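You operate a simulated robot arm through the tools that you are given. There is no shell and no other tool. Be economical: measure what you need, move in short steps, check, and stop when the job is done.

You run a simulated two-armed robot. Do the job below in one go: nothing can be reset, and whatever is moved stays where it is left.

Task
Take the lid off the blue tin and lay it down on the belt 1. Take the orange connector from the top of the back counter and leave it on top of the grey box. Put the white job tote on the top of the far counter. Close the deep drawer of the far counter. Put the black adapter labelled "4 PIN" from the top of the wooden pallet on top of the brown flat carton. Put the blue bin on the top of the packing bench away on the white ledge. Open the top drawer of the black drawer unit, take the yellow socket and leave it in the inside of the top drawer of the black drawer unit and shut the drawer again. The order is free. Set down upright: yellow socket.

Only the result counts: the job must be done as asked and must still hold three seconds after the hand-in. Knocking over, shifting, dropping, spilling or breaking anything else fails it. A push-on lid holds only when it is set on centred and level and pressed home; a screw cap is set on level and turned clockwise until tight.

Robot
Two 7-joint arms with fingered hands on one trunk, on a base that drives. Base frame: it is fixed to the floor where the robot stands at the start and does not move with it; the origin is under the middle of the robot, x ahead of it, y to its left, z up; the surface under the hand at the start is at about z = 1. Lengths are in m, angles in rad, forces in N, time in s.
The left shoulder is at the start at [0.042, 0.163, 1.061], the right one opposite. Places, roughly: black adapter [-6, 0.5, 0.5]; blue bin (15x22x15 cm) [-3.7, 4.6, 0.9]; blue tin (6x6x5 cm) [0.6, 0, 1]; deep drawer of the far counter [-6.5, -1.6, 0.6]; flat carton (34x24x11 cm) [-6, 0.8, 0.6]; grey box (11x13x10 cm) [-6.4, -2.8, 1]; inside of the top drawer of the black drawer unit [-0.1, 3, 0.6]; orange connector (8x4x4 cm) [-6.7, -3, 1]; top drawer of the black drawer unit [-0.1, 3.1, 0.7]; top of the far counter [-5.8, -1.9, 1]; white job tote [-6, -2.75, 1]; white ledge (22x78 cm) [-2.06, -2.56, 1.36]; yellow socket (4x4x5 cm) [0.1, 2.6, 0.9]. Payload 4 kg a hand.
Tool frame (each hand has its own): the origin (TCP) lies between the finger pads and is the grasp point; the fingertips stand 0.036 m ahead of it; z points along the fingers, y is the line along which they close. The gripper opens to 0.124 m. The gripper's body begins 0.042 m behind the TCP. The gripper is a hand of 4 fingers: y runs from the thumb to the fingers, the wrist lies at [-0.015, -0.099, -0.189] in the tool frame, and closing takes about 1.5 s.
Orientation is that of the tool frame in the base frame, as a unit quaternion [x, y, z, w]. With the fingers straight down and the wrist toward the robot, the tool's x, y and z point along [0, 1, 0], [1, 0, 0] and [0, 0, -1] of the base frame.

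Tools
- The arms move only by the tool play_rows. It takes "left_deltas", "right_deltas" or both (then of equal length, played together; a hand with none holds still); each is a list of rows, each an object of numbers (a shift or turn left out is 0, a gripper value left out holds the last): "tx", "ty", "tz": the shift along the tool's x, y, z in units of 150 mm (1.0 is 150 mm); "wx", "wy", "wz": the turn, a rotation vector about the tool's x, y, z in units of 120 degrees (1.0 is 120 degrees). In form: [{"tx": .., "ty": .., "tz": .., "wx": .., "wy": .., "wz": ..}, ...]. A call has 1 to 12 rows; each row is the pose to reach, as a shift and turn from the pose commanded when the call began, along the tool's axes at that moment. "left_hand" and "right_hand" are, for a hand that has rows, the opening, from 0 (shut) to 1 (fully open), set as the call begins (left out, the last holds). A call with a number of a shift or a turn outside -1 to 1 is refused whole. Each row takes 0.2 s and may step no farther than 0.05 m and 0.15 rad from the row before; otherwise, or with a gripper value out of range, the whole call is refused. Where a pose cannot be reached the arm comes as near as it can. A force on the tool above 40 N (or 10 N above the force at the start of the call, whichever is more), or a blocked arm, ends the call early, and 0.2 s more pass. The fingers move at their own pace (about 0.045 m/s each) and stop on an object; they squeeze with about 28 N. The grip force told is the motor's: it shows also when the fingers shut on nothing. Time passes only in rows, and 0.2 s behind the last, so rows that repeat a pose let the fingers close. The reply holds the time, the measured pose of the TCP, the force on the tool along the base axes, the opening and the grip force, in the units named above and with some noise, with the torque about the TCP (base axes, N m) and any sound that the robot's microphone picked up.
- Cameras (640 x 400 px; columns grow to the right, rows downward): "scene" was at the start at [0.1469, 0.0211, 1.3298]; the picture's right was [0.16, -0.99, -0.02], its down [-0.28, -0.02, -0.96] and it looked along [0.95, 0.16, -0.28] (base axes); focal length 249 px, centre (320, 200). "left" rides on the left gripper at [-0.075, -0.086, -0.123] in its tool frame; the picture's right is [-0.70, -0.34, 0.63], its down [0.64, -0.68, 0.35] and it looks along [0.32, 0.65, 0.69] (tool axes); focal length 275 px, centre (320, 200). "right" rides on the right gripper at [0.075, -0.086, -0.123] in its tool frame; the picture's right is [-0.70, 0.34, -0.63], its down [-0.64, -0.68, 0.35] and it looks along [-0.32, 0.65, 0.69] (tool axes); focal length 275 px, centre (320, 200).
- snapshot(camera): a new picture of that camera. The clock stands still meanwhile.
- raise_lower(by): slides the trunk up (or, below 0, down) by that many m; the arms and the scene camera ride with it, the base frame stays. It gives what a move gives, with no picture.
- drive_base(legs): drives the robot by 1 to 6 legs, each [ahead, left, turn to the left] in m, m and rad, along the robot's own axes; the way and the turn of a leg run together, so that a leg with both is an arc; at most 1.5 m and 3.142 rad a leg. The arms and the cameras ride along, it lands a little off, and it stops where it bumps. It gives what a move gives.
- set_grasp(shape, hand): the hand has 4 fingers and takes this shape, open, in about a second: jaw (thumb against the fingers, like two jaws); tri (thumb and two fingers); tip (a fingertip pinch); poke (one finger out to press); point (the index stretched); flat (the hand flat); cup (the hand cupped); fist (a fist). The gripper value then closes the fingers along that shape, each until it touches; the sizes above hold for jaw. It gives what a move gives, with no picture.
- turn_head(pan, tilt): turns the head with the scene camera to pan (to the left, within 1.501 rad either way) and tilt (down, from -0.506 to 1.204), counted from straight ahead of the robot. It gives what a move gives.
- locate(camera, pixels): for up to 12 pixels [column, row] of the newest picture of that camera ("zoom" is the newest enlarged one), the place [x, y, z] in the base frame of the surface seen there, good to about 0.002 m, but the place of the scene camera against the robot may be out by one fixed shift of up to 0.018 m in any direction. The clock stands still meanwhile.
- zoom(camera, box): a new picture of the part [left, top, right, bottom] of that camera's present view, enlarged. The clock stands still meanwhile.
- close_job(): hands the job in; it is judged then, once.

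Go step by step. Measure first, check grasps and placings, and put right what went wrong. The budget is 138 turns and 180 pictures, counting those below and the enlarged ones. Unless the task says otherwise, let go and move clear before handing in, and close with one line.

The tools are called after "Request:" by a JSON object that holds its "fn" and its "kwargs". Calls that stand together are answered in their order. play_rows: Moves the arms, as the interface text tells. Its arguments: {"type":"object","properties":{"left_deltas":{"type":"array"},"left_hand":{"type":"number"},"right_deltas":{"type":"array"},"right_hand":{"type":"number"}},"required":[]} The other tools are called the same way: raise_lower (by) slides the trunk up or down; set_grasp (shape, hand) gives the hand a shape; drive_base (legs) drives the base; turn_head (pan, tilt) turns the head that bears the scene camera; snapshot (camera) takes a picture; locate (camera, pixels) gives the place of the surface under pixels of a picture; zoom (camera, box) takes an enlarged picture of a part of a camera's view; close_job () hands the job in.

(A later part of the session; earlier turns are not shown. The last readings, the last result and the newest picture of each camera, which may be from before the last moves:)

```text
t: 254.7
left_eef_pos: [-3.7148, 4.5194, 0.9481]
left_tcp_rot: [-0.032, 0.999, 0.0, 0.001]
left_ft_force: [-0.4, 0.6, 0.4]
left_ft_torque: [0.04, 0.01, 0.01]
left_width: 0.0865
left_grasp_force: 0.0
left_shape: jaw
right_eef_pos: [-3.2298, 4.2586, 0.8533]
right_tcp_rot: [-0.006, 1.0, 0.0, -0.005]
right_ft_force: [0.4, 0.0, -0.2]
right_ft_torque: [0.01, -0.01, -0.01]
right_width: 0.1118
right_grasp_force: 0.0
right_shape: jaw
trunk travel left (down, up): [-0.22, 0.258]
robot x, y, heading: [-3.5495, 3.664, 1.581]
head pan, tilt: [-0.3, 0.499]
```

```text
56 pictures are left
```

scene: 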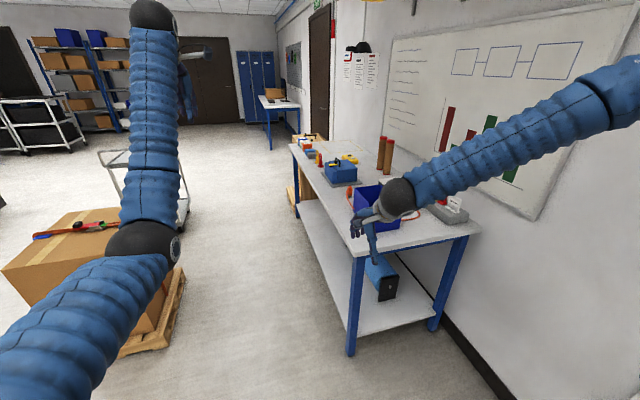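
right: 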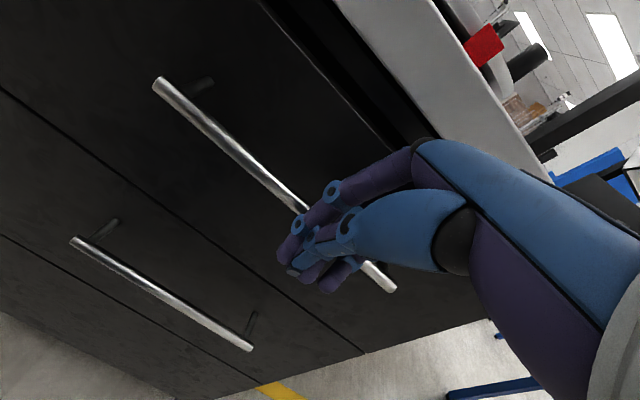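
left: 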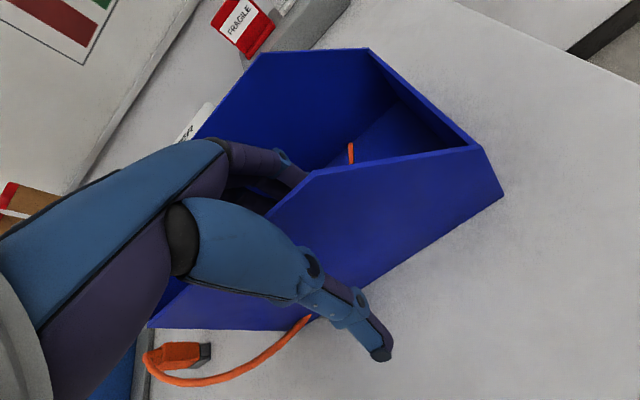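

Good straddle. Close on the wall and lift a little.

Request:
{"fn": "play_rows", "kwargs": {"left_deltas": [{}, {}, {}, {}, {}, {}, {}, {}], "left_hand": 0}}

Request:
{"fn": "play_rows", "kwargs": {"left_deltas": [{"tz": -0.1}, {"tz": -0.25}, {"tz": -0.4}, {"tz": -0.55}, {"tz": -0.7}]}}

Request:
{"fn": "snapshot", "kwargs": {"camera": "left"}}

```text
t: 256.5
left_eef_pos: [-3.7153, 4.5181, 0.9477]
left_tcp_rot: [-0.032, 0.999, -0.001, 0.0]
left_ft_force: [0.2, -1.1, 4.1]
left_ft_torque: [0.75, 0.04, -0.21]
left_width: 0.0098
left_grasp_force: 28.3
left_shape: jaw
right_eef_pos: [-3.2295, 4.2575, 0.8527]
right_tcp_rot: [-0.005, 1.0, 0.001, -0.005]
right_ft_force: [0.1, 0.5, 0.2]
right_ft_torque: [-0.02, 0.0, -0.02]
right_width: 0.1119
right_grasp_force: 0.1
right_shape: jaw
trunk travel left (down, up): [-0.22, 0.258]
robot x, y, heading: [-3.5481, 3.6668, 1.574]
head pan, tilt: [-0.3, 0.499]
```

```text
t: 257.7
left_eef_pos: [-3.7143, 4.5177, 1.0533]
left_tcp_rot: [-0.032, 0.999, -0.001, 0.001]
left_ft_force: [-0.5, -0.8, -1.8]
left_ft_torque: [-0.13, -0.05, 0.03]
left_width: 0.005
left_grasp_force: 28.1
left_shape: jaw
right_eef_pos: [-3.2285, 4.2579, 0.8539]
right_tcp_rot: [-0.005, 1.0, 0.0, -0.005]
right_ft_force: [-0.3, 0.5, -0.4]
right_ft_torque: [-0.03, -0.02, 0.01]
right_width: 0.1116
right_grasp_force: 0.0
right_shape: jaw
trunk travel left (down, up): [-0.22, 0.258]
robot x, y, heading: [-3.5487, 3.6649, 1.579]
head pan, tilt: [-0.3, 0.499]
```

```text
55 pictures are left
```

left: 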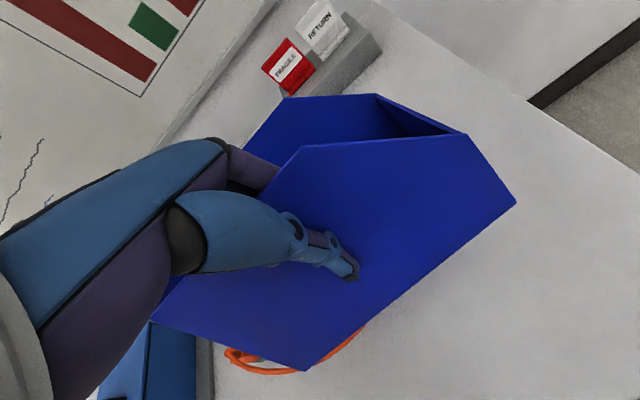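

Bin is held level by its near wall. Raise it, turn around to face −y and look at the route to the ledge.

Request:
{"fn": "play_rows", "kwargs": {"left_deltas": [{"tz": -0.25}, {"tz": -0.5}, {"tz": -0.75}, {"tz": -1}]}}

Request:
{"fn": "raise_lower", "kwargs": {"by": 0.2}}

Request:
{"fn": "drive_base", "kwargs": {"legs": [[-0.1, -0.25, 0], [0, 0, -1.0], [0, 0, -1.0], [0, 0, -1.14]]}}

Request:
{"fn": "turn_head", "kwargs": {"pan": 0.1, "tilt": 0.25}}

Request:
{"fn": "snapshot", "kwargs": {"camera": "scene"}}

Request:
{"fn": "locate", "kwargs": {"camera": "scene", "pixels": [[320, 180], [320, 250], [320, 320], [200, 220], [450, 220], [520, 300], [250, 170], [400, 170], [150, 300], [560, 200], [380, 140], [300, 140]]}}

```text
t: 258.7
left_eef_pos: [-3.7168, 4.5191, 1.2055]
left_tcp_rot: [-0.032, 0.999, 0.002, 0.001]
left_ft_force: [-1.2, 0.4, -2.5]
left_ft_torque: [-0.2, -0.06, -0.02]
left_width: 0.0049
left_grasp_force: 28.1
left_shape: jaw
left hand out of reach, approached as far as the arm can: row 4
right_eef_pos: [-3.2303, 4.258, 0.855]
right_tcp_rot: [-0.005, 1.0, 0.0, -0.005]
right_ft_force: [-0.4, 0.2, 0.3]
right_ft_torque: [-0.01, 0.0, 0.0]
right_width: 0.112
right_grasp_force: 0.0
right_shape: jaw
trunk travel left (down, up): [-0.22, 0.258]
robot x, y, heading: [-3.5474, 3.667, 1.578]
head pan, tilt: [-0.3, 0.499]
```

```text
t: 260.9
left_eef_pos: [-3.7168, 4.521, 1.4022]
left_tcp_rot: [-0.033, 0.999, 0.0, 0.002]
left_ft_force: [0.1, -0.2, -3.9]
left_ft_torque: [-0.23, -0.04, 0.03]
left_width: 0.005
left_grasp_force: 28.0
left_shape: jaw
right_eef_pos: [-3.229, 4.2594, 1.0534]
right_tcp_rot: [-0.005, 1.0, 0.0, -0.006]
right_ft_force: [-0.3, 0.0, -0.5]
right_ft_torque: [0.0, 0.02, -0.01]
right_width: 0.1118
right_grasp_force: 0.2
right_shape: jaw
trunk travel left (down, up): [-0.42, 0.058]
robot x, y, heading: [-3.5496, 3.6646, 1.573]
head pan, tilt: [-0.3, 0.499]
```

```text
t: 270.8
left_eef_pos: [-3.1398, 2.7095, 1.4042]
left_tcp_rot: [1.0, 0.025, -0.001, 0.0]
left_ft_force: [0.0, 0.4, -2.7]
left_ft_torque: [0.22, 0.04, -0.01]
left_width: 0.0044
left_grasp_force: 27.7
left_shape: jaw
right_eef_pos: [-3.6241, 2.9775, 1.0527]
right_tcp_rot: [1.0, -0.002, 0.005, 0.001]
right_ft_force: [-0.7, 1.5, 0.3]
right_ft_torque: [0.0, -0.01, 0.01]
right_width: 0.1119
right_grasp_force: 0.1
right_shape: jaw
trunk travel left (down, up): [-0.42, 0.058]
robot x, y, heading: [-3.298, 3.569, -1.578]
head pan, tilt: [-0.3, 0.499]
```

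```text
t: 271.7
left_eef_pos: [-3.1397, 2.708, 1.4033]
left_tcp_rot: [1.0, 0.025, -0.001, -0.001]
left_ft_force: [-0.1, 0.9, -2.3]
left_ft_torque: [0.18, 0.04, 0.02]
left_width: 0.0039
left_grasp_force: 27.3
left_shape: jaw
right_eef_pos: [-3.6249, 2.9774, 1.0532]
right_tcp_rot: [1.0, -0.002, 0.006, -0.001]
right_ft_force: [0.5, -0.7, 0.1]
right_ft_torque: [0.01, 0.04, 0.01]
right_width: 0.1115
right_grasp_force: 0.1
right_shape: jaw
trunk travel left (down, up): [-0.42, 0.058]
robot x, y, heading: [-3.2931, 3.565, -1.579]
head pan, tilt: [0.099, 0.25]
```

```text
54 pictures are left
```

scene: 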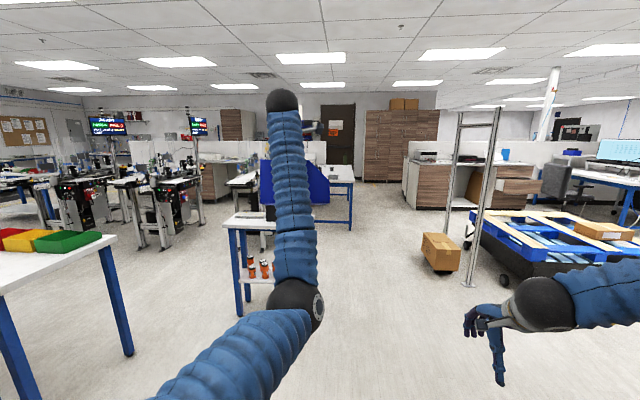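

```text
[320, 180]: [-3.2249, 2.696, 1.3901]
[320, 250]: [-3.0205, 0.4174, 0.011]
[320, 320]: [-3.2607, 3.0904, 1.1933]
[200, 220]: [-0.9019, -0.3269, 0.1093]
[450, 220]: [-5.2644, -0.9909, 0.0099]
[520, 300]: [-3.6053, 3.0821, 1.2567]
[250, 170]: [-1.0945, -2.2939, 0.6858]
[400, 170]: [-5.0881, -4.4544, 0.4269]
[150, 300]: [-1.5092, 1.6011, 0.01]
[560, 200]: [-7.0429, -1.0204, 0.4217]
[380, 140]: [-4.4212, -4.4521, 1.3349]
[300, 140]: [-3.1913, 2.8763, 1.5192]
```

Corridor is open along x≈−3.7. Drive south to y≈−0.9 and look toward the ledge.

Request:
{"fn": "drive_base", "kwargs": {"legs": [[0.3, -0.4, 0], [1.4, 0, 0], [1.4, 0, 0], [1.3, 0, 0]]}}

Request:
{"fn": "turn_head", "kwargs": {"pan": 0.5, "tilt": 0.15}}

Request:
{"fn": "snapshot", "kwargs": {"camera": "scene"}}

Request:
{"fn": "locate", "kwargs": {"camera": "scene", "pixels": [[320, 180], [320, 140], [250, 160], [200, 180], [400, 150], [350, 200], [420, 240], [500, 150], [150, 160], [300, 120], [450, 130], [380, 170]]}}

```text
t: 294.0
left_eef_pos: [-3.6313, -1.7072, 1.404]
left_tcp_rot: [1.0, 0.018, -0.001, -0.001]
left_ft_force: [-0.1, 0.3, -1.9]
left_ft_torque: [0.15, 0.08, 0.0]
left_width: 0.0038
left_grasp_force: 27.9
left_shape: jaw
right_eef_pos: [-4.1121, -1.4317, 1.0532]
right_tcp_rot: [1.0, -0.009, 0.006, 0.0]
right_ft_force: [0.1, -0.4, -0.2]
right_ft_torque: [-0.01, -0.01, 0.0]
right_width: 0.1118
right_grasp_force: 0.0
right_shape: jaw
trunk travel left (down, up): [-0.42, 0.058]
robot x, y, heading: [-3.7761, -0.8487, -1.595]
head pan, tilt: [0.099, 0.25]
```

```text
t: 294.9
left_eef_pos: [-3.6329, -1.7073, 1.4043]
left_tcp_rot: [1.0, 0.017, -0.001, -0.001]
left_ft_force: [-0.3, -0.1, -2.7]
left_ft_torque: [0.2, 0.09, -0.02]
left_width: 0.0039
left_grasp_force: 27.9
left_shape: jaw
right_eef_pos: [-4.1121, -1.4303, 1.0549]
right_tcp_rot: [1.0, -0.009, 0.005, 0.001]
right_ft_force: [-0.4, 0.4, -0.7]
right_ft_torque: [0.04, -0.01, 0.01]
right_width: 0.1117
right_grasp_force: 0.0
right_shape: jaw
trunk travel left (down, up): [-0.42, 0.058]
robot x, y, heading: [-3.7751, -0.8452, -1.596]
head pan, tilt: [0.499, 0.15]
```

```text
53 pictures are left
```

scene: 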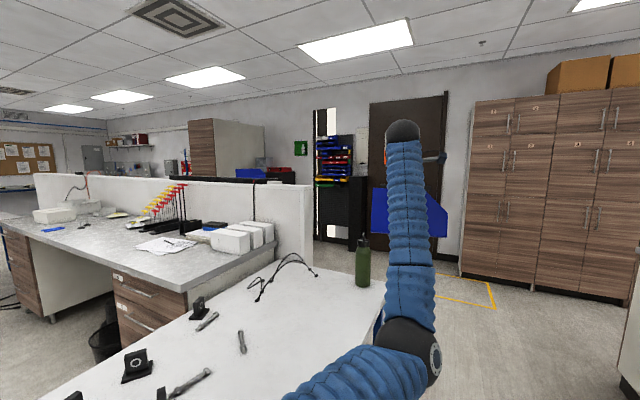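

```text
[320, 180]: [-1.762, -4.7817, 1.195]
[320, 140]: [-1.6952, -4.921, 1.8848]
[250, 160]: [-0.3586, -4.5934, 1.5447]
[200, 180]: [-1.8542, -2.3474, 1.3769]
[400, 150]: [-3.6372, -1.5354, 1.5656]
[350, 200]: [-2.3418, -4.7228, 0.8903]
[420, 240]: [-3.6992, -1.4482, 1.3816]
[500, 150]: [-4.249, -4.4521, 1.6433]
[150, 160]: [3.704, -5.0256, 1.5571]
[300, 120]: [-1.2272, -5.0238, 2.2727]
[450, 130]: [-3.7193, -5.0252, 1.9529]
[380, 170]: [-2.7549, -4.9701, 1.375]
```

The partition at (280,190) ends near x≈−2.4. Zoom to see the ledge.

Request:
{"fn": "zoom", "kwargs": {"camera": "scene", "box": [150, 150, 330, 260]}}

Request:
{"fn": "locate", "kwargs": {"camera": "zoom", "pixels": [[250, 110], [350, 120], [450, 125], [550, 130], [350, 105], [450, 108], [520, 117], [560, 200], [370, 200], [250, 98]]}}

```text
3.56 times, centred on (240, 205) of scene
```

zoom: 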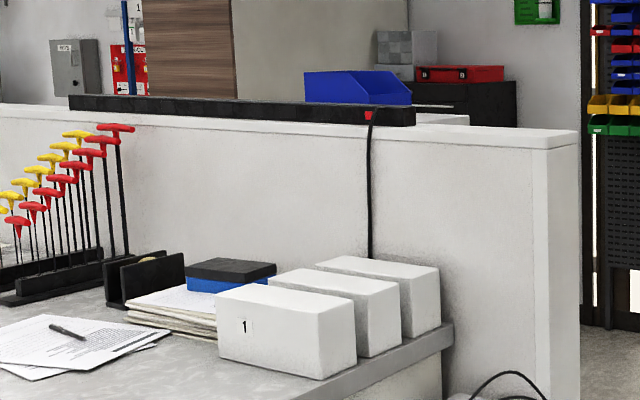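

```text
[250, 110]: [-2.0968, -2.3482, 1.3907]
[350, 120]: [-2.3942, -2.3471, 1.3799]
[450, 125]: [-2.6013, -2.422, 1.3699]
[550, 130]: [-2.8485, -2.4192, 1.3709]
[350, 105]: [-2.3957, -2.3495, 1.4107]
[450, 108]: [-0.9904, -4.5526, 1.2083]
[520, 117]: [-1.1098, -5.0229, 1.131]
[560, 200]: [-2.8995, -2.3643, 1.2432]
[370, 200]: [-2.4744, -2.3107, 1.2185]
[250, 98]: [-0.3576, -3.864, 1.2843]
```

A white shelf sits behind the partition rail, so I must place from the south side. Strafe right a bit to clear the table, go south and look back.

Request:
{"fn": "drive_base", "kwargs": {"legs": [[0, -0.35, 0.025], [1.4, 0, 0], [1.25, 0, 0], [0, 0, 0.8], [0, 0, 0.77]]}}

Request:
{"fn": "turn_head", "kwargs": {"pan": 0.5, "tilt": 0.15}}

Request:
{"fn": "snapshot", "kwargs": {"camera": "scene"}}

Request:
{"fn": "locate", "kwargs": {"camera": "scene", "pixels": [[320, 180], [320, 200], [250, 180], [380, 180], [400, 200], [420, 250], [450, 200], [500, 180], [350, 170], [480, 150], [300, 160], [560, 200]]}}

```text
t: 309.0
left_eef_pos: [-3.9262, -4.3016, 1.4079]
left_tcp_rot: [0.999, 0.037, 0.0, 0.001]
left_ft_force: [4.4, 21.3, 0.5]
left_ft_torque: [0.3, -0.03, 0.09]
left_width: 0.0109
left_grasp_force: 28.2
left_shape: jaw
right_eef_pos: [-4.417, -4.0462, 1.054]
right_tcp_rot: [1.0, 0.009, 0.005, 0.0]
right_ft_force: [-0.7, 0.4, 0.8]
right_ft_torque: [0.01, 0.03, 0.04]
right_width: 0.112
right_grasp_force: 0.1
right_shape: jaw
trunk travel left (down, up): [-0.42, 0.058]
robot x, y, heading: [-4.1047, -3.452, -1.555]
head pan, tilt: [0.499, 0.15]
stopped in leg 3: the force on the tool passed its limit at 45 N (the readings are from after the stop); the commanded pose is now the measured one
```

```text
t: 309.6
left_eef_pos: [-3.9273, -4.3014, 1.4071]
left_tcp_rot: [0.999, 0.036, -0.002, 0.0]
left_ft_force: [4.8, 27.0, 1.2]
left_ft_torque: [0.43, -0.04, 0.07]
left_width: 0.0104
left_grasp_force: 27.9
left_shape: jaw
right_eef_pos: [-4.4183, -4.046, 1.055]
right_tcp_rot: [1.0, 0.009, 0.004, 0.002]
right_ft_force: [0.9, -0.1, -0.5]
right_ft_torque: [-0.01, 0.04, 0.01]
right_width: 0.1117
right_grasp_force: 0.0
right_shape: jaw
trunk travel left (down, up): [-0.42, 0.058]
robot x, y, heading: [-4.103, -3.4524, -1.555]
head pan, tilt: [0.499, 0.15]
```

```text
51 pictures are left
```

scene: 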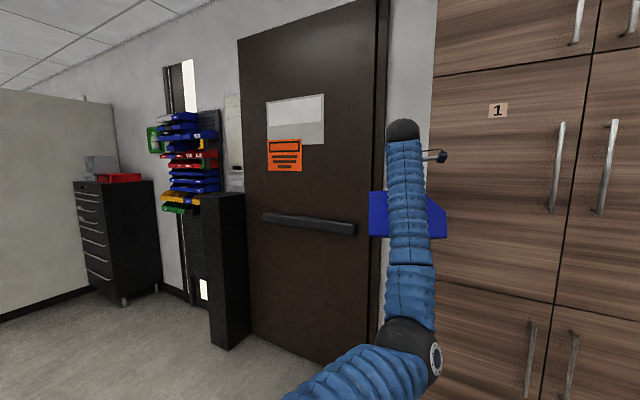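

```text
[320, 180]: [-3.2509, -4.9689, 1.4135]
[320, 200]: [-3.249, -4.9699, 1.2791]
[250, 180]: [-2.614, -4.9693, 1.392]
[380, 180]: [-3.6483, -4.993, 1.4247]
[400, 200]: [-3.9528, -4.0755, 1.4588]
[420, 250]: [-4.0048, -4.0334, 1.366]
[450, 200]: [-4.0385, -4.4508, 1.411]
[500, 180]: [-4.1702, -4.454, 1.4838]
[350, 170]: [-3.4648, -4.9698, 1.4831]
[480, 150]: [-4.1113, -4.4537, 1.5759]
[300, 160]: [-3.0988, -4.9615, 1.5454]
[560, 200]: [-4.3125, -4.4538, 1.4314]
```

I drove the bin into the cabinet (27 N); back off 0.35 and check the bin in the hand.

Request:
{"fn": "drive_base", "kwargs": {"legs": [[-0.35, 0, 0]]}}

Request:
{"fn": "snapshot", "kwargs": {"camera": "left"}}

```text
t: 311.9
left_eef_pos: [-3.9322, -3.9474, 1.4052]
left_tcp_rot: [0.999, 0.037, -0.001, -0.001]
left_ft_force: [-0.5, 1.1, -1.9]
left_ft_torque: [0.13, 0.08, 0.02]
left_width: 0.0067
left_grasp_force: 28.2
left_shape: jaw
right_eef_pos: [-4.4222, -3.6928, 1.0536]
right_tcp_rot: [1.0, 0.01, 0.006, 0.0]
right_ft_force: [0.7, -0.9, -0.4]
right_ft_torque: [0.01, -0.01, -0.04]
right_width: 0.1118
right_grasp_force: 0.0
right_shape: jaw
trunk travel left (down, up): [-0.42, 0.058]
robot x, y, heading: [-4.1088, -3.0972, -1.561]
head pan, tilt: [0.499, 0.15]
```

```text
50 pictures are left
```

left: 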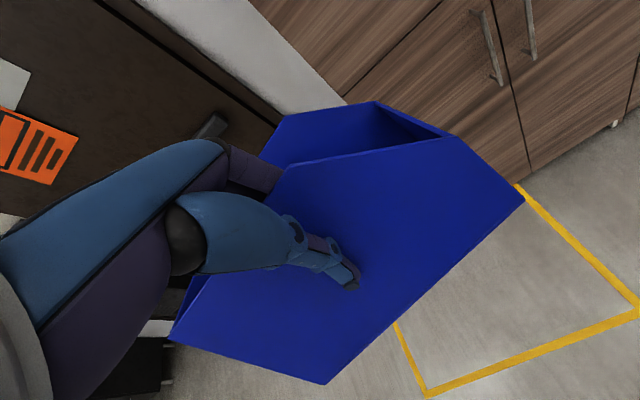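

Bin is still gripped, only slightly turned. Turn to +x, drive to below the ledge (x≈−1.9,y≈−3.6), then look at the ledge from the south.

Request:
{"fn": "drive_base", "kwargs": {"legs": [[0, 0, 0.8], [0, 0, 0.761], [0, -0.5, 0], [1.2, 0, 0], [1.0, 0, 0]]}}

Request:
{"fn": "raise_lower", "kwargs": {"by": 0.055}}

Request:
{"fn": "turn_head", "kwargs": {"pan": 1.3, "tilt": 0.1}}

Request:
{"fn": "snapshot", "kwargs": {"camera": "scene"}}

Request:
{"fn": "locate", "kwargs": {"camera": "scene", "pixels": [[320, 220], [320, 250], [250, 250], [400, 250], [200, 250], [320, 270], [450, 250], [500, 270], [280, 235], [360, 240], [150, 250], [420, 235]]}}

```text
t: 329.4
left_eef_pos: [-1.0684, -3.3974, 1.4046]
left_tcp_rot: [0.683, 0.731, -0.001, 0.0]
left_ft_force: [0.8, 0.3, -2.8]
left_ft_torque: [-0.04, 0.16, 0.04]
left_width: 0.0061
left_grasp_force: 27.3
left_shape: jaw
right_eef_pos: [-1.3266, -3.889, 1.0524]
right_tcp_rot: [0.703, 0.711, 0.004, -0.003]
right_ft_force: [-0.7, 0.4, 0.2]
right_ft_torque: [-0.01, -0.04, 0.0]
right_width: 0.1116
right_grasp_force: 0.1
right_shape: jaw
trunk travel left (down, up): [-0.42, 0.058]
robot x, y, heading: [-1.9205, -3.5693, 0.011]
head pan, tilt: [0.499, 0.15]
```

```text
t: 330.3
left_eef_pos: [-1.0683, -3.3986, 1.4604]
left_tcp_rot: [0.682, 0.731, -0.001, 0.0]
left_ft_force: [0.5, 0.2, -3.5]
left_ft_torque: [-0.07, 0.14, -0.02]
left_width: 0.0059
left_grasp_force: 28.3
left_shape: jaw
right_eef_pos: [-1.3266, -3.8886, 1.1087]
right_tcp_rot: [0.703, 0.711, 0.004, -0.003]
right_ft_force: [-0.1, 1.1, 0.1]
right_ft_torque: [0.02, -0.03, 0.0]
right_width: 0.1116
right_grasp_force: 0.1
right_shape: jaw
trunk travel left (down, up): [-0.475, 0.003]
robot x, y, heading: [-1.9215, -3.5688, 0.012]
head pan, tilt: [0.499, 0.15]
```

```text
t: 331.4
left_eef_pos: [-1.0695, -3.3979, 1.4606]
left_tcp_rot: [0.682, 0.731, -0.001, 0.0]
left_ft_force: [0.3, -0.7, -2.7]
left_ft_torque: [-0.04, 0.11, 0.01]
left_width: 0.0059
left_grasp_force: 27.6
left_shape: jaw
right_eef_pos: [-1.3267, -3.8874, 1.1084]
right_tcp_rot: [0.703, 0.711, 0.003, -0.004]
right_ft_force: [0.2, 0.1, -0.1]
right_ft_torque: [-0.03, -0.02, 0.03]
right_width: 0.1114
right_grasp_force: 0.0
right_shape: jaw
trunk travel left (down, up): [-0.475, 0.003]
robot x, y, heading: [-1.9204, -3.5701, 0.016]
head pan, tilt: [1.3, 0.099]
```

```text
49 pictures are left
```

scene: 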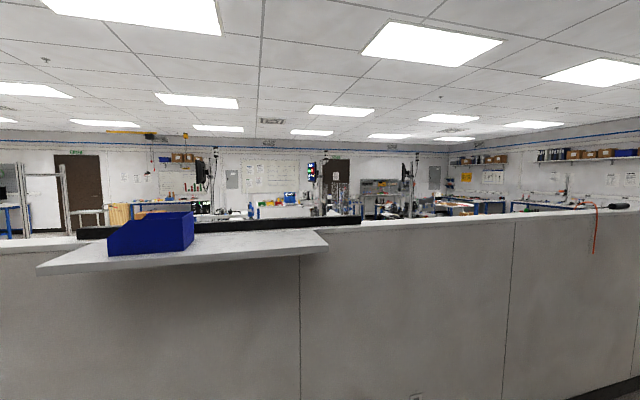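

```text
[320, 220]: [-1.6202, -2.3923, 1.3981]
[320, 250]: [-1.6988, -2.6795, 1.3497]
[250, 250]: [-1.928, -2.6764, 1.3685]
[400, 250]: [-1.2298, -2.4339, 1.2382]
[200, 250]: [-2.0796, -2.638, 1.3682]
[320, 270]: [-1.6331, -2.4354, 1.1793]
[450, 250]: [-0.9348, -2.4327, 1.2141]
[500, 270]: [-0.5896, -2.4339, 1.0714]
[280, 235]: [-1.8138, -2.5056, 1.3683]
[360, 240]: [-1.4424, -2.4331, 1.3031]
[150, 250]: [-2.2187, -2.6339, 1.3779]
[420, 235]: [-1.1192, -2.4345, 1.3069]
```

The ledge spans x −2.45…−1.67, y −2.67…−2.44, z≈1.36; another blue bin stands on its left part, leaving x −2.07…−1.67 free. Line up for x≈−1.87, facing +y.

Request:
{"fn": "drive_base", "kwargs": {"legs": [[0.22, -0.25, 0], [0, 0, 0.8], [0, 0, 0.755]]}}

Request:
{"fn": "play_rows", "kwargs": {"left_deltas": [{"tz": -0.25}, {"tz": -0.5}, {"tz": -0.75}, {"tz": -0.95}]}}

Request:
{"fn": "turn_head", "kwargs": {"pan": 0.0, "tilt": 0.25}}

Request:
{"fn": "snapshot", "kwargs": {"camera": "scene"}}

Request:
{"fn": "snapshot", "kwargs": {"camera": "left"}}

```text
t: 337.8
left_eef_pos: [-1.8646, -2.9589, 1.4607]
left_tcp_rot: [-0.033, 0.999, -0.001, 0.001]
left_ft_force: [-0.2, 0.1, -3.1]
left_ft_torque: [-0.15, -0.09, 0.0]
left_width: 0.0052
left_grasp_force: 28.1
left_shape: jaw
right_eef_pos: [-1.3761, -3.2186, 1.1091]
right_tcp_rot: [-0.006, 1.0, 0.0, -0.006]
right_ft_force: [-0.2, -0.4, -0.1]
right_ft_torque: [0.01, -0.01, 0.03]
right_width: 0.1116
right_grasp_force: 0.0
right_shape: jaw
trunk travel left (down, up): [-0.475, 0.003]
robot x, y, heading: [-1.6952, -3.8149, 1.576]
head pan, tilt: [1.3, 0.099]
```

```text
t: 338.8
left_eef_pos: [-1.8631, -2.9591, 1.6031]
left_tcp_rot: [-0.034, 0.999, -0.001, 0.001]
left_ft_force: [0.0, -1.4, -2.0]
left_ft_torque: [-0.12, -0.08, -0.03]
left_width: 0.0054
left_grasp_force: 28.4
left_shape: jaw
right_eef_pos: [-1.3768, -3.2197, 1.1083]
right_tcp_rot: [-0.005, 1.0, 0.001, -0.004]
right_ft_force: [-0.2, -0.8, -0.8]
right_ft_torque: [0.01, 0.0, -0.01]
right_width: 0.1116
right_grasp_force: 0.2
right_shape: jaw
trunk travel left (down, up): [-0.475, 0.003]
robot x, y, heading: [-1.6971, -3.8118, 1.579]
head pan, tilt: [1.3, 0.099]
```

```text
t: 340.2
left_eef_pos: [-1.8646, -2.9592, 1.6018]
left_tcp_rot: [-0.033, 0.999, -0.001, 0.0]
left_ft_force: [0.0, 0.2, -2.9]
left_ft_torque: [-0.15, -0.07, 0.0]
left_width: 0.005
left_grasp_force: 28.5
left_shape: jaw
right_eef_pos: [-1.3756, -3.219, 1.108]
right_tcp_rot: [-0.005, 1.0, 0.0, -0.005]
right_ft_force: [-0.1, -0.5, -0.6]
right_ft_torque: [-0.01, 0.01, 0.0]
right_width: 0.1116
right_grasp_force: 0.1
right_shape: jaw
trunk travel left (down, up): [-0.475, 0.003]
robot x, y, heading: [-1.6938, -3.813, 1.582]
head pan, tilt: [0.0, 0.25]
```

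```text
48 pictures are left
```

scene: 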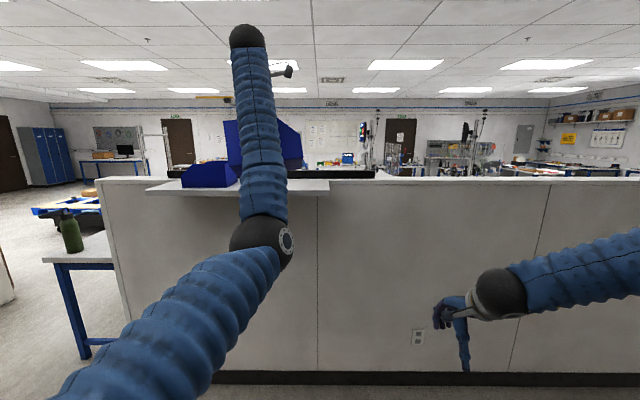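

```text
47 pictures are left
```

left: 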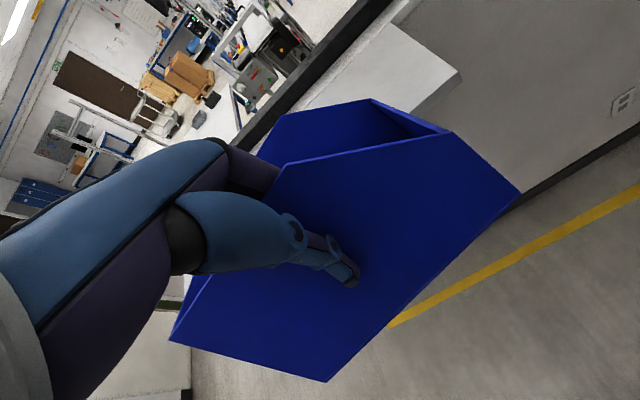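

Measure the bin's lower edge and the ledge edge from the left camera.

Request:
{"fn": "locate", "kwargs": {"camera": "left", "pixels": [[324, 379], [420, 285], [515, 196], [450, 137], [292, 168], [175, 340], [372, 102], [456, 74], [440, 90], [400, 60], [430, 55]]}}

```text
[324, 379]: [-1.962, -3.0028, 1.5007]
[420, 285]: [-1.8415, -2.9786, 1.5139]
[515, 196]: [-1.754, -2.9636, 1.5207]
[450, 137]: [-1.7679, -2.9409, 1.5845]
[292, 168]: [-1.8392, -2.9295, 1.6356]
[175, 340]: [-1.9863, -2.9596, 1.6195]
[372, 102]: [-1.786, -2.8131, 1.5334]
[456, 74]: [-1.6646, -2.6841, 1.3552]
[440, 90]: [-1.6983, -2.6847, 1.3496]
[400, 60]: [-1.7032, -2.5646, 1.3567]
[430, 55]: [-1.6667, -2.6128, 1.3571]
```

The bin has sagged in the grip: far side ~0.38 rad low, 0.095 pitch, 0.185 yaw. Rotate the hand to level it and re-measure.

Request:
{"fn": "play_rows", "kwargs": {"left_deltas": [{"wx": -0.045, "wy": 0.011, "wz": 0.022}, {"wx": -0.09, "wy": 0.022, "wz": 0.044}, {"wx": -0.136, "wy": 0.034, "wz": 0.066}, {"wx": -0.181, "wy": 0.045, "wz": 0.088}, {"wx": -0.181, "wy": 0.045, "wz": 0.088}]}}

Request:
{"fn": "snapshot", "kwargs": {"camera": "left"}}

Request:
{"fn": "locate", "kwargs": {"camera": "left", "pixels": [[324, 379], [420, 285], [515, 196], [450, 137], [292, 168], [175, 340], [372, 103], [280, 120]]}}

```text
t: 341.4
left_eef_pos: [-1.8653, -2.9587, 1.6024]
left_tcp_rot: [0.059, 0.979, 0.186, -0.051]
left_ft_force: [0.5, 0.4, -2.7]
left_ft_torque: [-0.25, -0.03, 0.0]
left_width: 0.0053
left_grasp_force: 27.9
left_shape: jaw
right_eef_pos: [-1.3757, -3.2194, 1.1087]
right_tcp_rot: [-0.005, 1.0, 0.001, -0.005]
right_ft_force: [0.3, -0.3, 0.5]
right_ft_torque: [-0.04, 0.01, -0.02]
right_width: 0.1118
right_grasp_force: 0.0
right_shape: jaw
trunk travel left (down, up): [-0.475, 0.003]
robot x, y, heading: [-1.6942, -3.8108, 1.58]
head pan, tilt: [0.0, 0.25]
```

```text
46 pictures are left
```

left: 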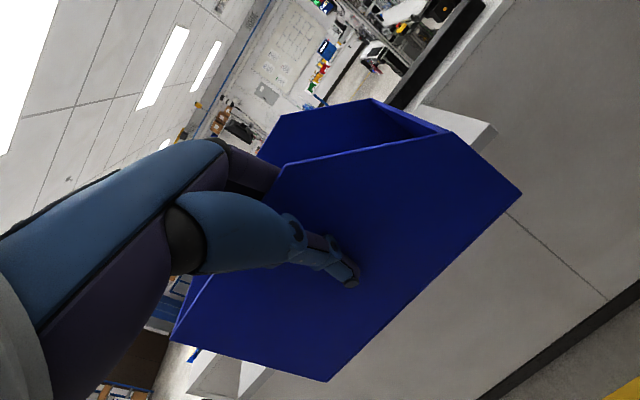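

```text
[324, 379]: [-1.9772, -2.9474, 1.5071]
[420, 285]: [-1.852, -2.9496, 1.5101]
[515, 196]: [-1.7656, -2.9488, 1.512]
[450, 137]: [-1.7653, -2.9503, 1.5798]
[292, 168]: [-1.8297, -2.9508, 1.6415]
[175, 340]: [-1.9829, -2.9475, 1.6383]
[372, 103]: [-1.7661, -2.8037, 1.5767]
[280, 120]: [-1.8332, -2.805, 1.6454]
```

Bin is level now (bottom z≈1.509, y −2.949…−2.804). Drive ahead 0.30 over the ledge and lower with the trunk.

Request:
{"fn": "drive_base", "kwargs": {"legs": [[0.3, 0, -0.01]]}}

Request:
{"fn": "raise_lower", "kwargs": {"by": -0.125}}

Request:
{"fn": "snapshot", "kwargs": {"camera": "left"}}

Request:
{"fn": "locate", "kwargs": {"camera": "left", "pixels": [[324, 377], [420, 283], [513, 196], [372, 103], [500, 270], [450, 320], [292, 168], [480, 120]]}}

Request:
{"fn": "snapshot", "kwargs": {"camera": "scene"}}

```text
t: 343.5
left_eef_pos: [-1.8555, -2.6513, 1.6028]
left_tcp_rot: [0.064, 0.979, 0.185, -0.05]
left_ft_force: [0.0, 0.3, -3.0]
left_ft_torque: [-0.19, -0.04, -0.02]
left_width: 0.0052
left_grasp_force: 27.6
left_shape: jaw
right_eef_pos: [-1.3698, -2.9162, 1.1095]
right_tcp_rot: [0.002, 1.0, 0.0, -0.005]
right_ft_force: [-0.3, -0.6, 0.1]
right_ft_torque: [0.0, 0.01, 0.0]
right_width: 0.1117
right_grasp_force: 0.1
right_shape: jaw
trunk travel left (down, up): [-0.475, 0.003]
robot x, y, heading: [-1.6919, -3.5064, 1.562]
head pan, tilt: [0.0, 0.25]
```

```text
t: 345.0
left_eef_pos: [-1.8554, -2.6513, 1.4779]
left_tcp_rot: [0.065, 0.979, 0.187, -0.051]
left_ft_force: [-0.3, 0.3, -0.8]
left_ft_torque: [-0.21, -0.04, -0.01]
left_width: 0.0054
left_grasp_force: 27.7
left_shape: jaw
right_eef_pos: [-1.3707, -2.9175, 0.9839]
right_tcp_rot: [0.001, 1.0, 0.001, -0.005]
right_ft_force: [-0.2, 0.6, 0.3]
right_ft_torque: [-0.05, -0.01, 0.0]
right_width: 0.1121
right_grasp_force: 0.0
right_shape: jaw
trunk travel left (down, up): [-0.35, 0.128]
robot x, y, heading: [-1.6931, -3.5049, 1.569]
head pan, tilt: [0.0, 0.25]
```

```text
45 pictures are left
```

left: 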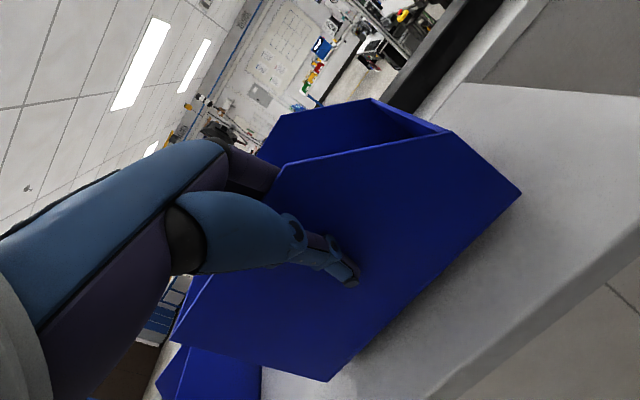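

```text
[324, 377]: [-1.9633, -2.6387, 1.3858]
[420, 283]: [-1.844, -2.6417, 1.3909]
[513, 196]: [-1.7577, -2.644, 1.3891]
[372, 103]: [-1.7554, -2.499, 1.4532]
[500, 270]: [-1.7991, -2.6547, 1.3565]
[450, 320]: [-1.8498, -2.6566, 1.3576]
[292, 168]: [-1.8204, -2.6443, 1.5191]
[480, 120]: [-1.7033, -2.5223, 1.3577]
```

```text
44 pictures are left
```

scene: 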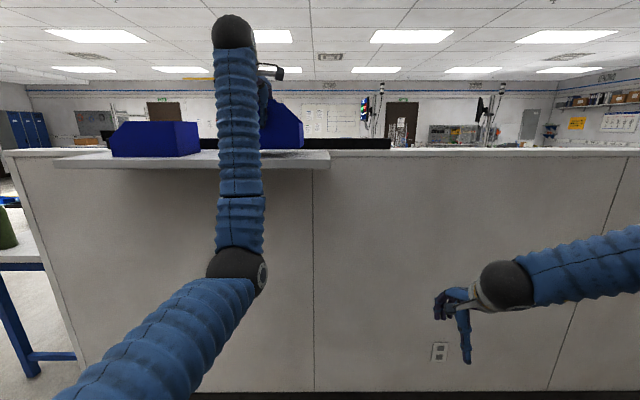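

Bin hangs 3 cm above the ledge, well inside it. Lower 0.03 until contact, then release and raise straight up.

Request:
{"fn": "raise_lower", "kwargs": {"by": -0.027}}

Request:
{"fn": "raise_lower", "kwargs": {"by": -0.005}}

Request:
{"fn": "play_rows", "kwargs": {"left_deltas": [{}, {}, {}, {}, {}, {}], "left_hand": 0.6}}

Request:
{"fn": "snapshot", "kwargs": {"camera": "left"}}

```text
t: 345.8
left_eef_pos: [-1.8563, -2.6523, 1.4542]
left_tcp_rot: [0.064, 0.979, 0.188, -0.051]
left_ft_force: [-0.1, -0.5, 19.9]
left_ft_torque: [-0.01, 0.1, 0.05]
left_width: 0.0047
left_grasp_force: 28.2
left_shape: jaw
right_eef_pos: [-1.3695, -2.9178, 0.958]
right_tcp_rot: [0.002, 1.0, 0.002, -0.005]
right_ft_force: [0.1, 0.6, 0.1]
right_ft_torque: [-0.03, -0.02, 0.0]
right_width: 0.1117
right_grasp_force: 0.0
right_shape: jaw
trunk travel left (down, up): [-0.323, 0.155]
robot x, y, heading: [-1.6999, -3.507, 1.568]
head pan, tilt: [0.0, 0.25]
```

```text
t: 346.5
left_eef_pos: [-1.8563, -2.6539, 1.4505]
left_tcp_rot: [0.063, 0.978, 0.191, -0.051]
left_ft_force: [-2.9, -4.3, 20.3]
left_ft_torque: [-0.39, 0.03, 0.18]
left_width: 0.0036
left_grasp_force: 28.1
left_shape: jaw
right_eef_pos: [-1.3701, -2.9171, 0.9514]
right_tcp_rot: [0.001, 1.0, 0.001, -0.004]
right_ft_force: [0.6, 0.3, 0.0]
right_ft_torque: [0.01, 0.01, -0.02]
right_width: 0.1117
right_grasp_force: 0.0
right_shape: jaw
trunk travel left (down, up): [-0.318, 0.159]
robot x, y, heading: [-1.694, -3.5062, 1.567]
head pan, tilt: [0.0, 0.25]
stopped: the force on the tool passed its limit at 41 N (the readings are from after the stop); the commanded pose is now the measured one
```

```text
t: 347.9
left_eef_pos: [-1.856, -2.6525, 1.4474]
left_tcp_rot: [0.064, 0.979, 0.188, -0.051]
left_ft_force: [-0.7, -0.1, 0.4]
left_ft_torque: [-0.03, 0.03, -0.01]
left_width: 0.0744
left_grasp_force: 0.1
left_shape: jaw
right_eef_pos: [-1.3703, -2.9177, 0.9525]
right_tcp_rot: [0.001, 1.0, 0.001, -0.006]
right_ft_force: [-0.7, -0.1, -0.1]
right_ft_torque: [0.03, 0.02, -0.02]
right_width: 0.1118
right_grasp_force: 0.0
right_shape: jaw
trunk travel left (down, up): [-0.318, 0.159]
robot x, y, heading: [-1.6969, -3.5049, 1.566]
head pan, tilt: [0.0, 0.25]
```

```text
43 pictures are left
```

left: 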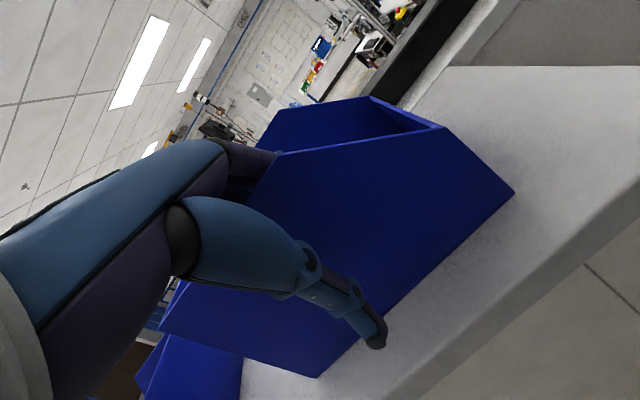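

Bin rests on the ledge, fingers open. Raise straight up, then back off and check.

Request:
{"fn": "raise_lower", "kwargs": {"by": 0.15}}

Request:
{"fn": "drive_base", "kwargs": {"legs": [[-0.4, 0, 0]]}}

Request:
{"fn": "snapshot", "kwargs": {"camera": "scene"}}

```text
t: 349.6
left_eef_pos: [-1.856, -2.6521, 1.5989]
left_tcp_rot: [0.064, 0.979, 0.188, -0.051]
left_ft_force: [0.6, 0.6, 0.2]
left_ft_torque: [0.04, -0.03, 0.02]
left_width: 0.0742
left_grasp_force: 0.0
left_shape: jaw
right_eef_pos: [-1.369, -2.9167, 1.1019]
right_tcp_rot: [0.001, 1.0, 0.001, -0.006]
right_ft_force: [-0.2, -0.5, -0.8]
right_ft_torque: [-0.03, 0.01, 0.01]
right_width: 0.1117
right_grasp_force: 0.0
right_shape: jaw
trunk travel left (down, up): [-0.468, 0.009]
robot x, y, heading: [-1.6979, -3.5058, 1.573]
head pan, tilt: [0.0, 0.25]
```

```text
t: 352.1
left_eef_pos: [-1.8577, -3.0548, 1.5971]
left_tcp_rot: [0.064, 0.979, 0.189, -0.051]
left_ft_force: [-0.1, 0.1, -0.5]
left_ft_torque: [0.0, 0.02, 0.0]
left_width: 0.0742
left_grasp_force: 0.0
left_shape: jaw
right_eef_pos: [-1.3706, -3.3194, 1.102]
right_tcp_rot: [0.001, 1.0, 0.0, -0.006]
right_ft_force: [-0.5, 0.6, 0.5]
right_ft_torque: [-0.01, -0.02, 0.01]
right_width: 0.1114
right_grasp_force: 0.1
right_shape: jaw
trunk travel left (down, up): [-0.468, 0.009]
robot x, y, heading: [-1.6975, -3.909, 1.564]
head pan, tilt: [0.0, 0.25]
```

```text
42 pictures are left
```

scene: 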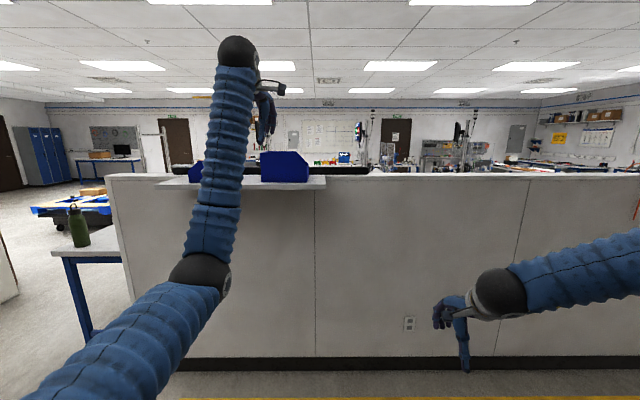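

The bin sits well on the ledge. Undo the left hand's tilt, turn to −x and drive west to look at the counters.

Request:
{"fn": "play_rows", "kwargs": {"left_deltas": [{"wx": 0.045, "wy": -0.011, "wz": -0.022}, {"wx": 0.09, "wy": -0.022, "wz": -0.044}, {"wx": 0.136, "wy": -0.034, "wz": -0.066}, {"wx": 0.181, "wy": -0.045, "wz": -0.088}]}}

Request:
{"fn": "drive_base", "kwargs": {"legs": [[0, 0, 0.8], [0, 0, 0.78], [1.4, -0.4, 0], [1.1, -0.2, 0]]}}

Request:
{"fn": "turn_head", "kwargs": {"pan": -0.2, "tilt": 0.3}}

Request:
{"fn": "snapshot", "kwargs": {"camera": "scene"}}

Request:
{"fn": "locate", "kwargs": {"camera": "scene", "pixels": [[200, 150], [250, 180], [300, 200], [350, 200], [400, 200], [450, 200], [350, 150], [420, 170], [300, 250], [500, 220], [380, 250], [250, 230]]}}

```text
t: 353.1
left_eef_pos: [-1.8595, -3.055, 1.5982]
left_tcp_rot: [-0.027, 1.0, 0.0, 0.003]
left_ft_force: [-0.6, -0.4, -0.6]
left_ft_torque: [-0.02, -0.03, -0.02]
left_width: 0.0743
left_grasp_force: 0.1
left_shape: jaw
right_eef_pos: [-1.3733, -3.3207, 1.1023]
right_tcp_rot: [0.002, 1.0, 0.001, -0.005]
right_ft_force: [-1.4, 0.3, -0.2]
right_ft_torque: [-0.01, -0.02, 0.01]
right_width: 0.1116
right_grasp_force: 0.1
right_shape: jaw
trunk travel left (down, up): [-0.468, 0.009]
robot x, y, heading: [-1.6966, -3.9099, 1.563]
head pan, tilt: [0.0, 0.25]
```

```text
t: 369.9
left_eef_pos: [-5.0658, -3.4348, 1.5988]
left_tcp_rot: [0.721, -0.693, -0.002, 0.0]
left_ft_force: [1.0, 0.1, -0.3]
left_ft_torque: [0.0, -0.01, 0.01]
left_width: 0.0743
left_grasp_force: 0.1
left_shape: jaw
right_eef_pos: [-4.794, -2.9521, 1.1032]
right_tcp_rot: [-0.701, 0.714, -0.003, -0.005]
right_ft_force: [0.1, 0.5, -0.3]
right_ft_torque: [0.01, -0.01, 0.0]
right_width: 0.1116
right_grasp_force: 0.1
right_shape: jaw
trunk travel left (down, up): [-0.468, 0.009]
robot x, y, heading: [-4.21, -3.2879, 3.119]
head pan, tilt: [0.0, 0.25]
```

```text
t: 370.6
left_eef_pos: [-5.0663, -3.4349, 1.598]
left_tcp_rot: [0.721, -0.693, -0.001, -0.002]
left_ft_force: [0.3, -0.2, 0.1]
left_ft_torque: [-0.02, 0.04, 0.01]
left_width: 0.074
left_grasp_force: 0.0
left_shape: jaw
right_eef_pos: [-4.7938, -2.9526, 1.1011]
right_tcp_rot: [-0.7, 0.714, -0.002, -0.004]
right_ft_force: [-0.3, 0.6, 0.3]
right_ft_torque: [-0.01, 0.0, 0.02]
right_width: 0.1116
right_grasp_force: 0.1
right_shape: jaw
trunk travel left (down, up): [-0.468, 0.009]
robot x, y, heading: [-4.2096, -3.2887, 3.122]
head pan, tilt: [-0.201, 0.3]
```

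```text
41 pictures are left
```

scene: 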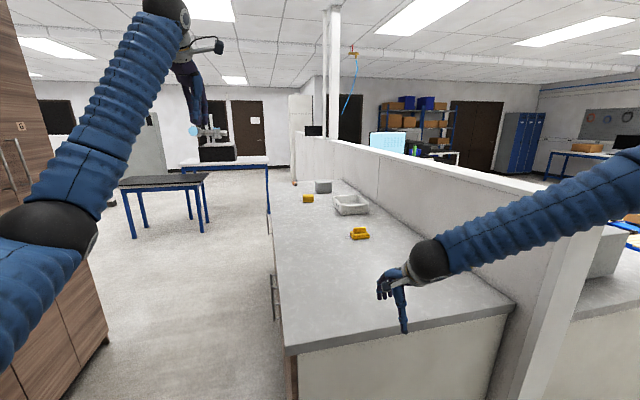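

```text
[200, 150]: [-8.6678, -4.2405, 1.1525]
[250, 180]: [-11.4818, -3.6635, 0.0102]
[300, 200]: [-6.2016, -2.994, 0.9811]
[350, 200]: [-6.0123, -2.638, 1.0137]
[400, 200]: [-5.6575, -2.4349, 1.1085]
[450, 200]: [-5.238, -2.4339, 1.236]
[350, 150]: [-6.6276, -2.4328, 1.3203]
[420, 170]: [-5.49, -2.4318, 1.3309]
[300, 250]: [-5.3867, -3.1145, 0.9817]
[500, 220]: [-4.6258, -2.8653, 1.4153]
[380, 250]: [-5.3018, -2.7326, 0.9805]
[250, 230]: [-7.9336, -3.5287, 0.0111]
```

The back counter lies along the partition's south side: grey box (323,187), orange part (308,199), tote (351,205), another part (359,233). Zoom.

Request:
{"fn": "zoom", "kwargs": {"camera": "scene", "box": [285, 165, 395, 250]}}

Request:
{"fn": "locate", "kwargs": {"camera": "zoom", "pixels": [[220, 95], [205, 130], [130, 185], [150, 195], [320, 190], [390, 185], [480, 240], [340, 280], [430, 390], [380, 250], [440, 250], [170, 90]]}}

```text
4.71 times, centred on (340, 208) of scene
```

zoom: 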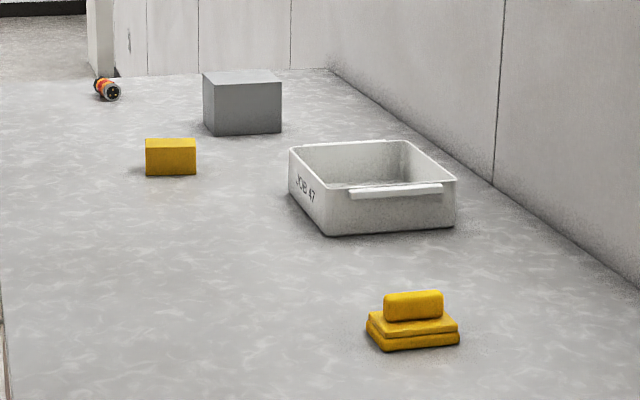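

```text
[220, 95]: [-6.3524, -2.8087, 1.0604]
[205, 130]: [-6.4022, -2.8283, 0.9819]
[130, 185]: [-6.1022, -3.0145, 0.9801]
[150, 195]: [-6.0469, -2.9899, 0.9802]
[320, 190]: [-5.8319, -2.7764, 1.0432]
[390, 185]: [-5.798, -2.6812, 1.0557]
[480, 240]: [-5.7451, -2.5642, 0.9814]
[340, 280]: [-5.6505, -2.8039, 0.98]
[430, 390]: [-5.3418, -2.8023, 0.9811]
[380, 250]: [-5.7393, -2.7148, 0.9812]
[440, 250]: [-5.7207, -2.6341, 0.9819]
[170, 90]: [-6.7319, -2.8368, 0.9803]
```

Orange connector lies at about (−6.74,−2.97) beyond the grey box (top ≈1.06). Drive along the south side to face the counter there.

Request:
{"fn": "play_rows", "kwargs": {"right_deltas": [{"tz": -0.25}, {"tz": -0.5}, {"tz": -0.75}]}}

Request:
{"fn": "drive_base", "kwargs": {"legs": [[0, 0.43, 0], [1.2, 0, 0], [1.05, 0, 0], [0, 0, -0.8], [0, 0, -0.75]]}}

Request:
{"fn": "turn_head", "kwargs": {"pan": 0.1, "tilt": 0.6}}

Request:
{"fn": "snapshot", "kwargs": {"camera": "scene"}}

Request:
{"fn": "snapshot", "kwargs": {"camera": "left"}}

```text
t: 371.4
left_eef_pos: [-5.0657, -3.4339, 1.5995]
left_tcp_rot: [0.721, -0.693, -0.003, 0.0]
left_ft_force: [-0.1, -0.4, -0.7]
left_ft_torque: [-0.01, 0.02, -0.01]
left_width: 0.0742
left_grasp_force: 0.1
left_shape: jaw
right_eef_pos: [-4.7936, -2.9511, 1.215]
right_tcp_rot: [-0.701, 0.713, -0.003, -0.004]
right_ft_force: [1.2, 1.1, 0.1]
right_ft_torque: [0.02, 0.02, 0.01]
right_width: 0.1116
right_grasp_force: 0.1
right_shape: jaw
trunk travel left (down, up): [-0.468, 0.009]
robot x, y, heading: [-4.2064, -3.2884, 3.12]
head pan, tilt: [-0.201, 0.3]
```

```text
t: 388.8
left_eef_pos: [-6.6191, -2.8256, 1.5986]
left_tcp_rot: [-0.033, 0.999, 0.0, 0.002]
left_ft_force: [0.4, 0.2, -0.2]
left_ft_torque: [0.0, 0.01, 0.02]
left_width: 0.0739
left_grasp_force: 0.0
left_shape: jaw
right_eef_pos: [-6.1302, -3.0837, 1.2133]
right_tcp_rot: [-0.005, 1.0, 0.001, -0.005]
right_ft_force: [0.1, 0.7, 0.9]
right_ft_torque: [-0.01, 0.02, -0.01]
right_width: 0.1117
right_grasp_force: 0.0
right_shape: jaw
trunk travel left (down, up): [-0.468, 0.009]
robot x, y, heading: [-6.4476, -3.6772, 1.577]
head pan, tilt: [-0.201, 0.3]
```

```text
t: 389.6
left_eef_pos: [-6.6199, -2.8262, 1.5985]
left_tcp_rot: [-0.033, 0.999, 0.001, 0.001]
left_ft_force: [-0.7, 0.1, -0.3]
left_ft_torque: [0.02, -0.03, 0.0]
left_width: 0.074
left_grasp_force: 0.2
left_shape: jaw
right_eef_pos: [-6.1281, -3.0838, 1.2144]
right_tcp_rot: [-0.005, 1.0, 0.001, -0.005]
right_ft_force: [0.1, -0.2, -0.5]
right_ft_torque: [0.0, 0.01, -0.03]
right_width: 0.1114
right_grasp_force: 0.0
right_shape: jaw
trunk travel left (down, up): [-0.468, 0.009]
robot x, y, heading: [-6.4462, -3.6733, 1.579]
head pan, tilt: [0.099, 0.6]
```

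```text
39 pictures are left
```

scene: 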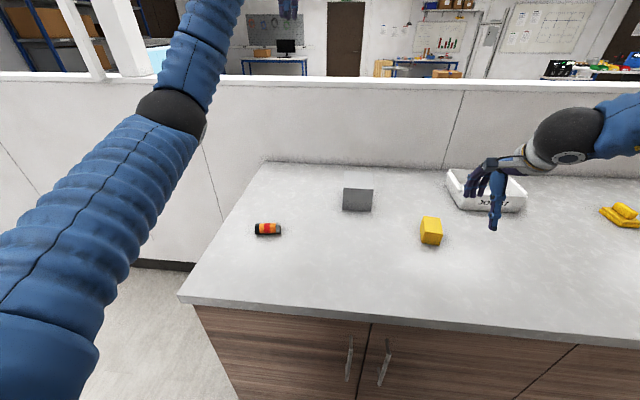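

```text
38 pictures are left
```

left: 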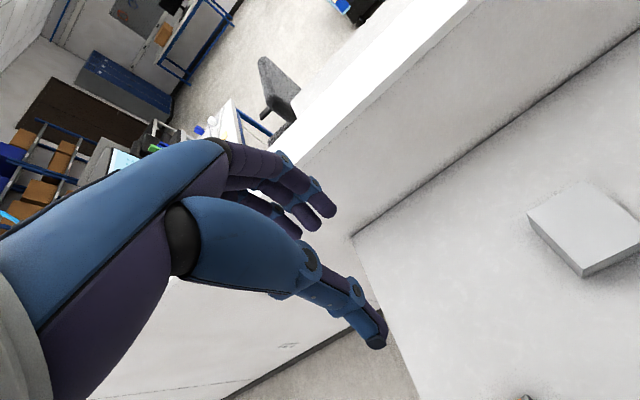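

Connector at (268,229) lies along x; grey box at (357,198). Measure both.

Request:
{"fn": "locate", "kwargs": {"camera": "scene", "pixels": [[258, 228], [268, 228], [279, 228], [268, 224], [345, 190], [372, 190], [358, 195], [344, 208], [371, 210], [358, 188], [300, 220]]}}

Request:
{"fn": "zoom", "kwargs": {"camera": "scene", "box": [240, 170, 400, 260]}}

```text
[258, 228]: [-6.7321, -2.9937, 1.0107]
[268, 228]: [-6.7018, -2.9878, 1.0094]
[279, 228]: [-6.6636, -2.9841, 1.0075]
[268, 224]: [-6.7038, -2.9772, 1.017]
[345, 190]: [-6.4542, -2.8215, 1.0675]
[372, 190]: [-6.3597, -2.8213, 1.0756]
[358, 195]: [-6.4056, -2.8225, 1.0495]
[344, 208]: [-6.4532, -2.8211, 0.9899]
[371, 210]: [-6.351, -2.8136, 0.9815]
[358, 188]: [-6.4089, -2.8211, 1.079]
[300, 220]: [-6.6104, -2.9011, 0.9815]
```

```text
4.00 times, centred on (320, 215) of scene
```

zoom: 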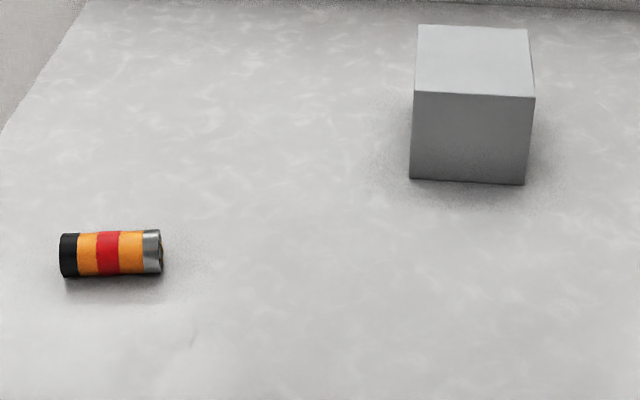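

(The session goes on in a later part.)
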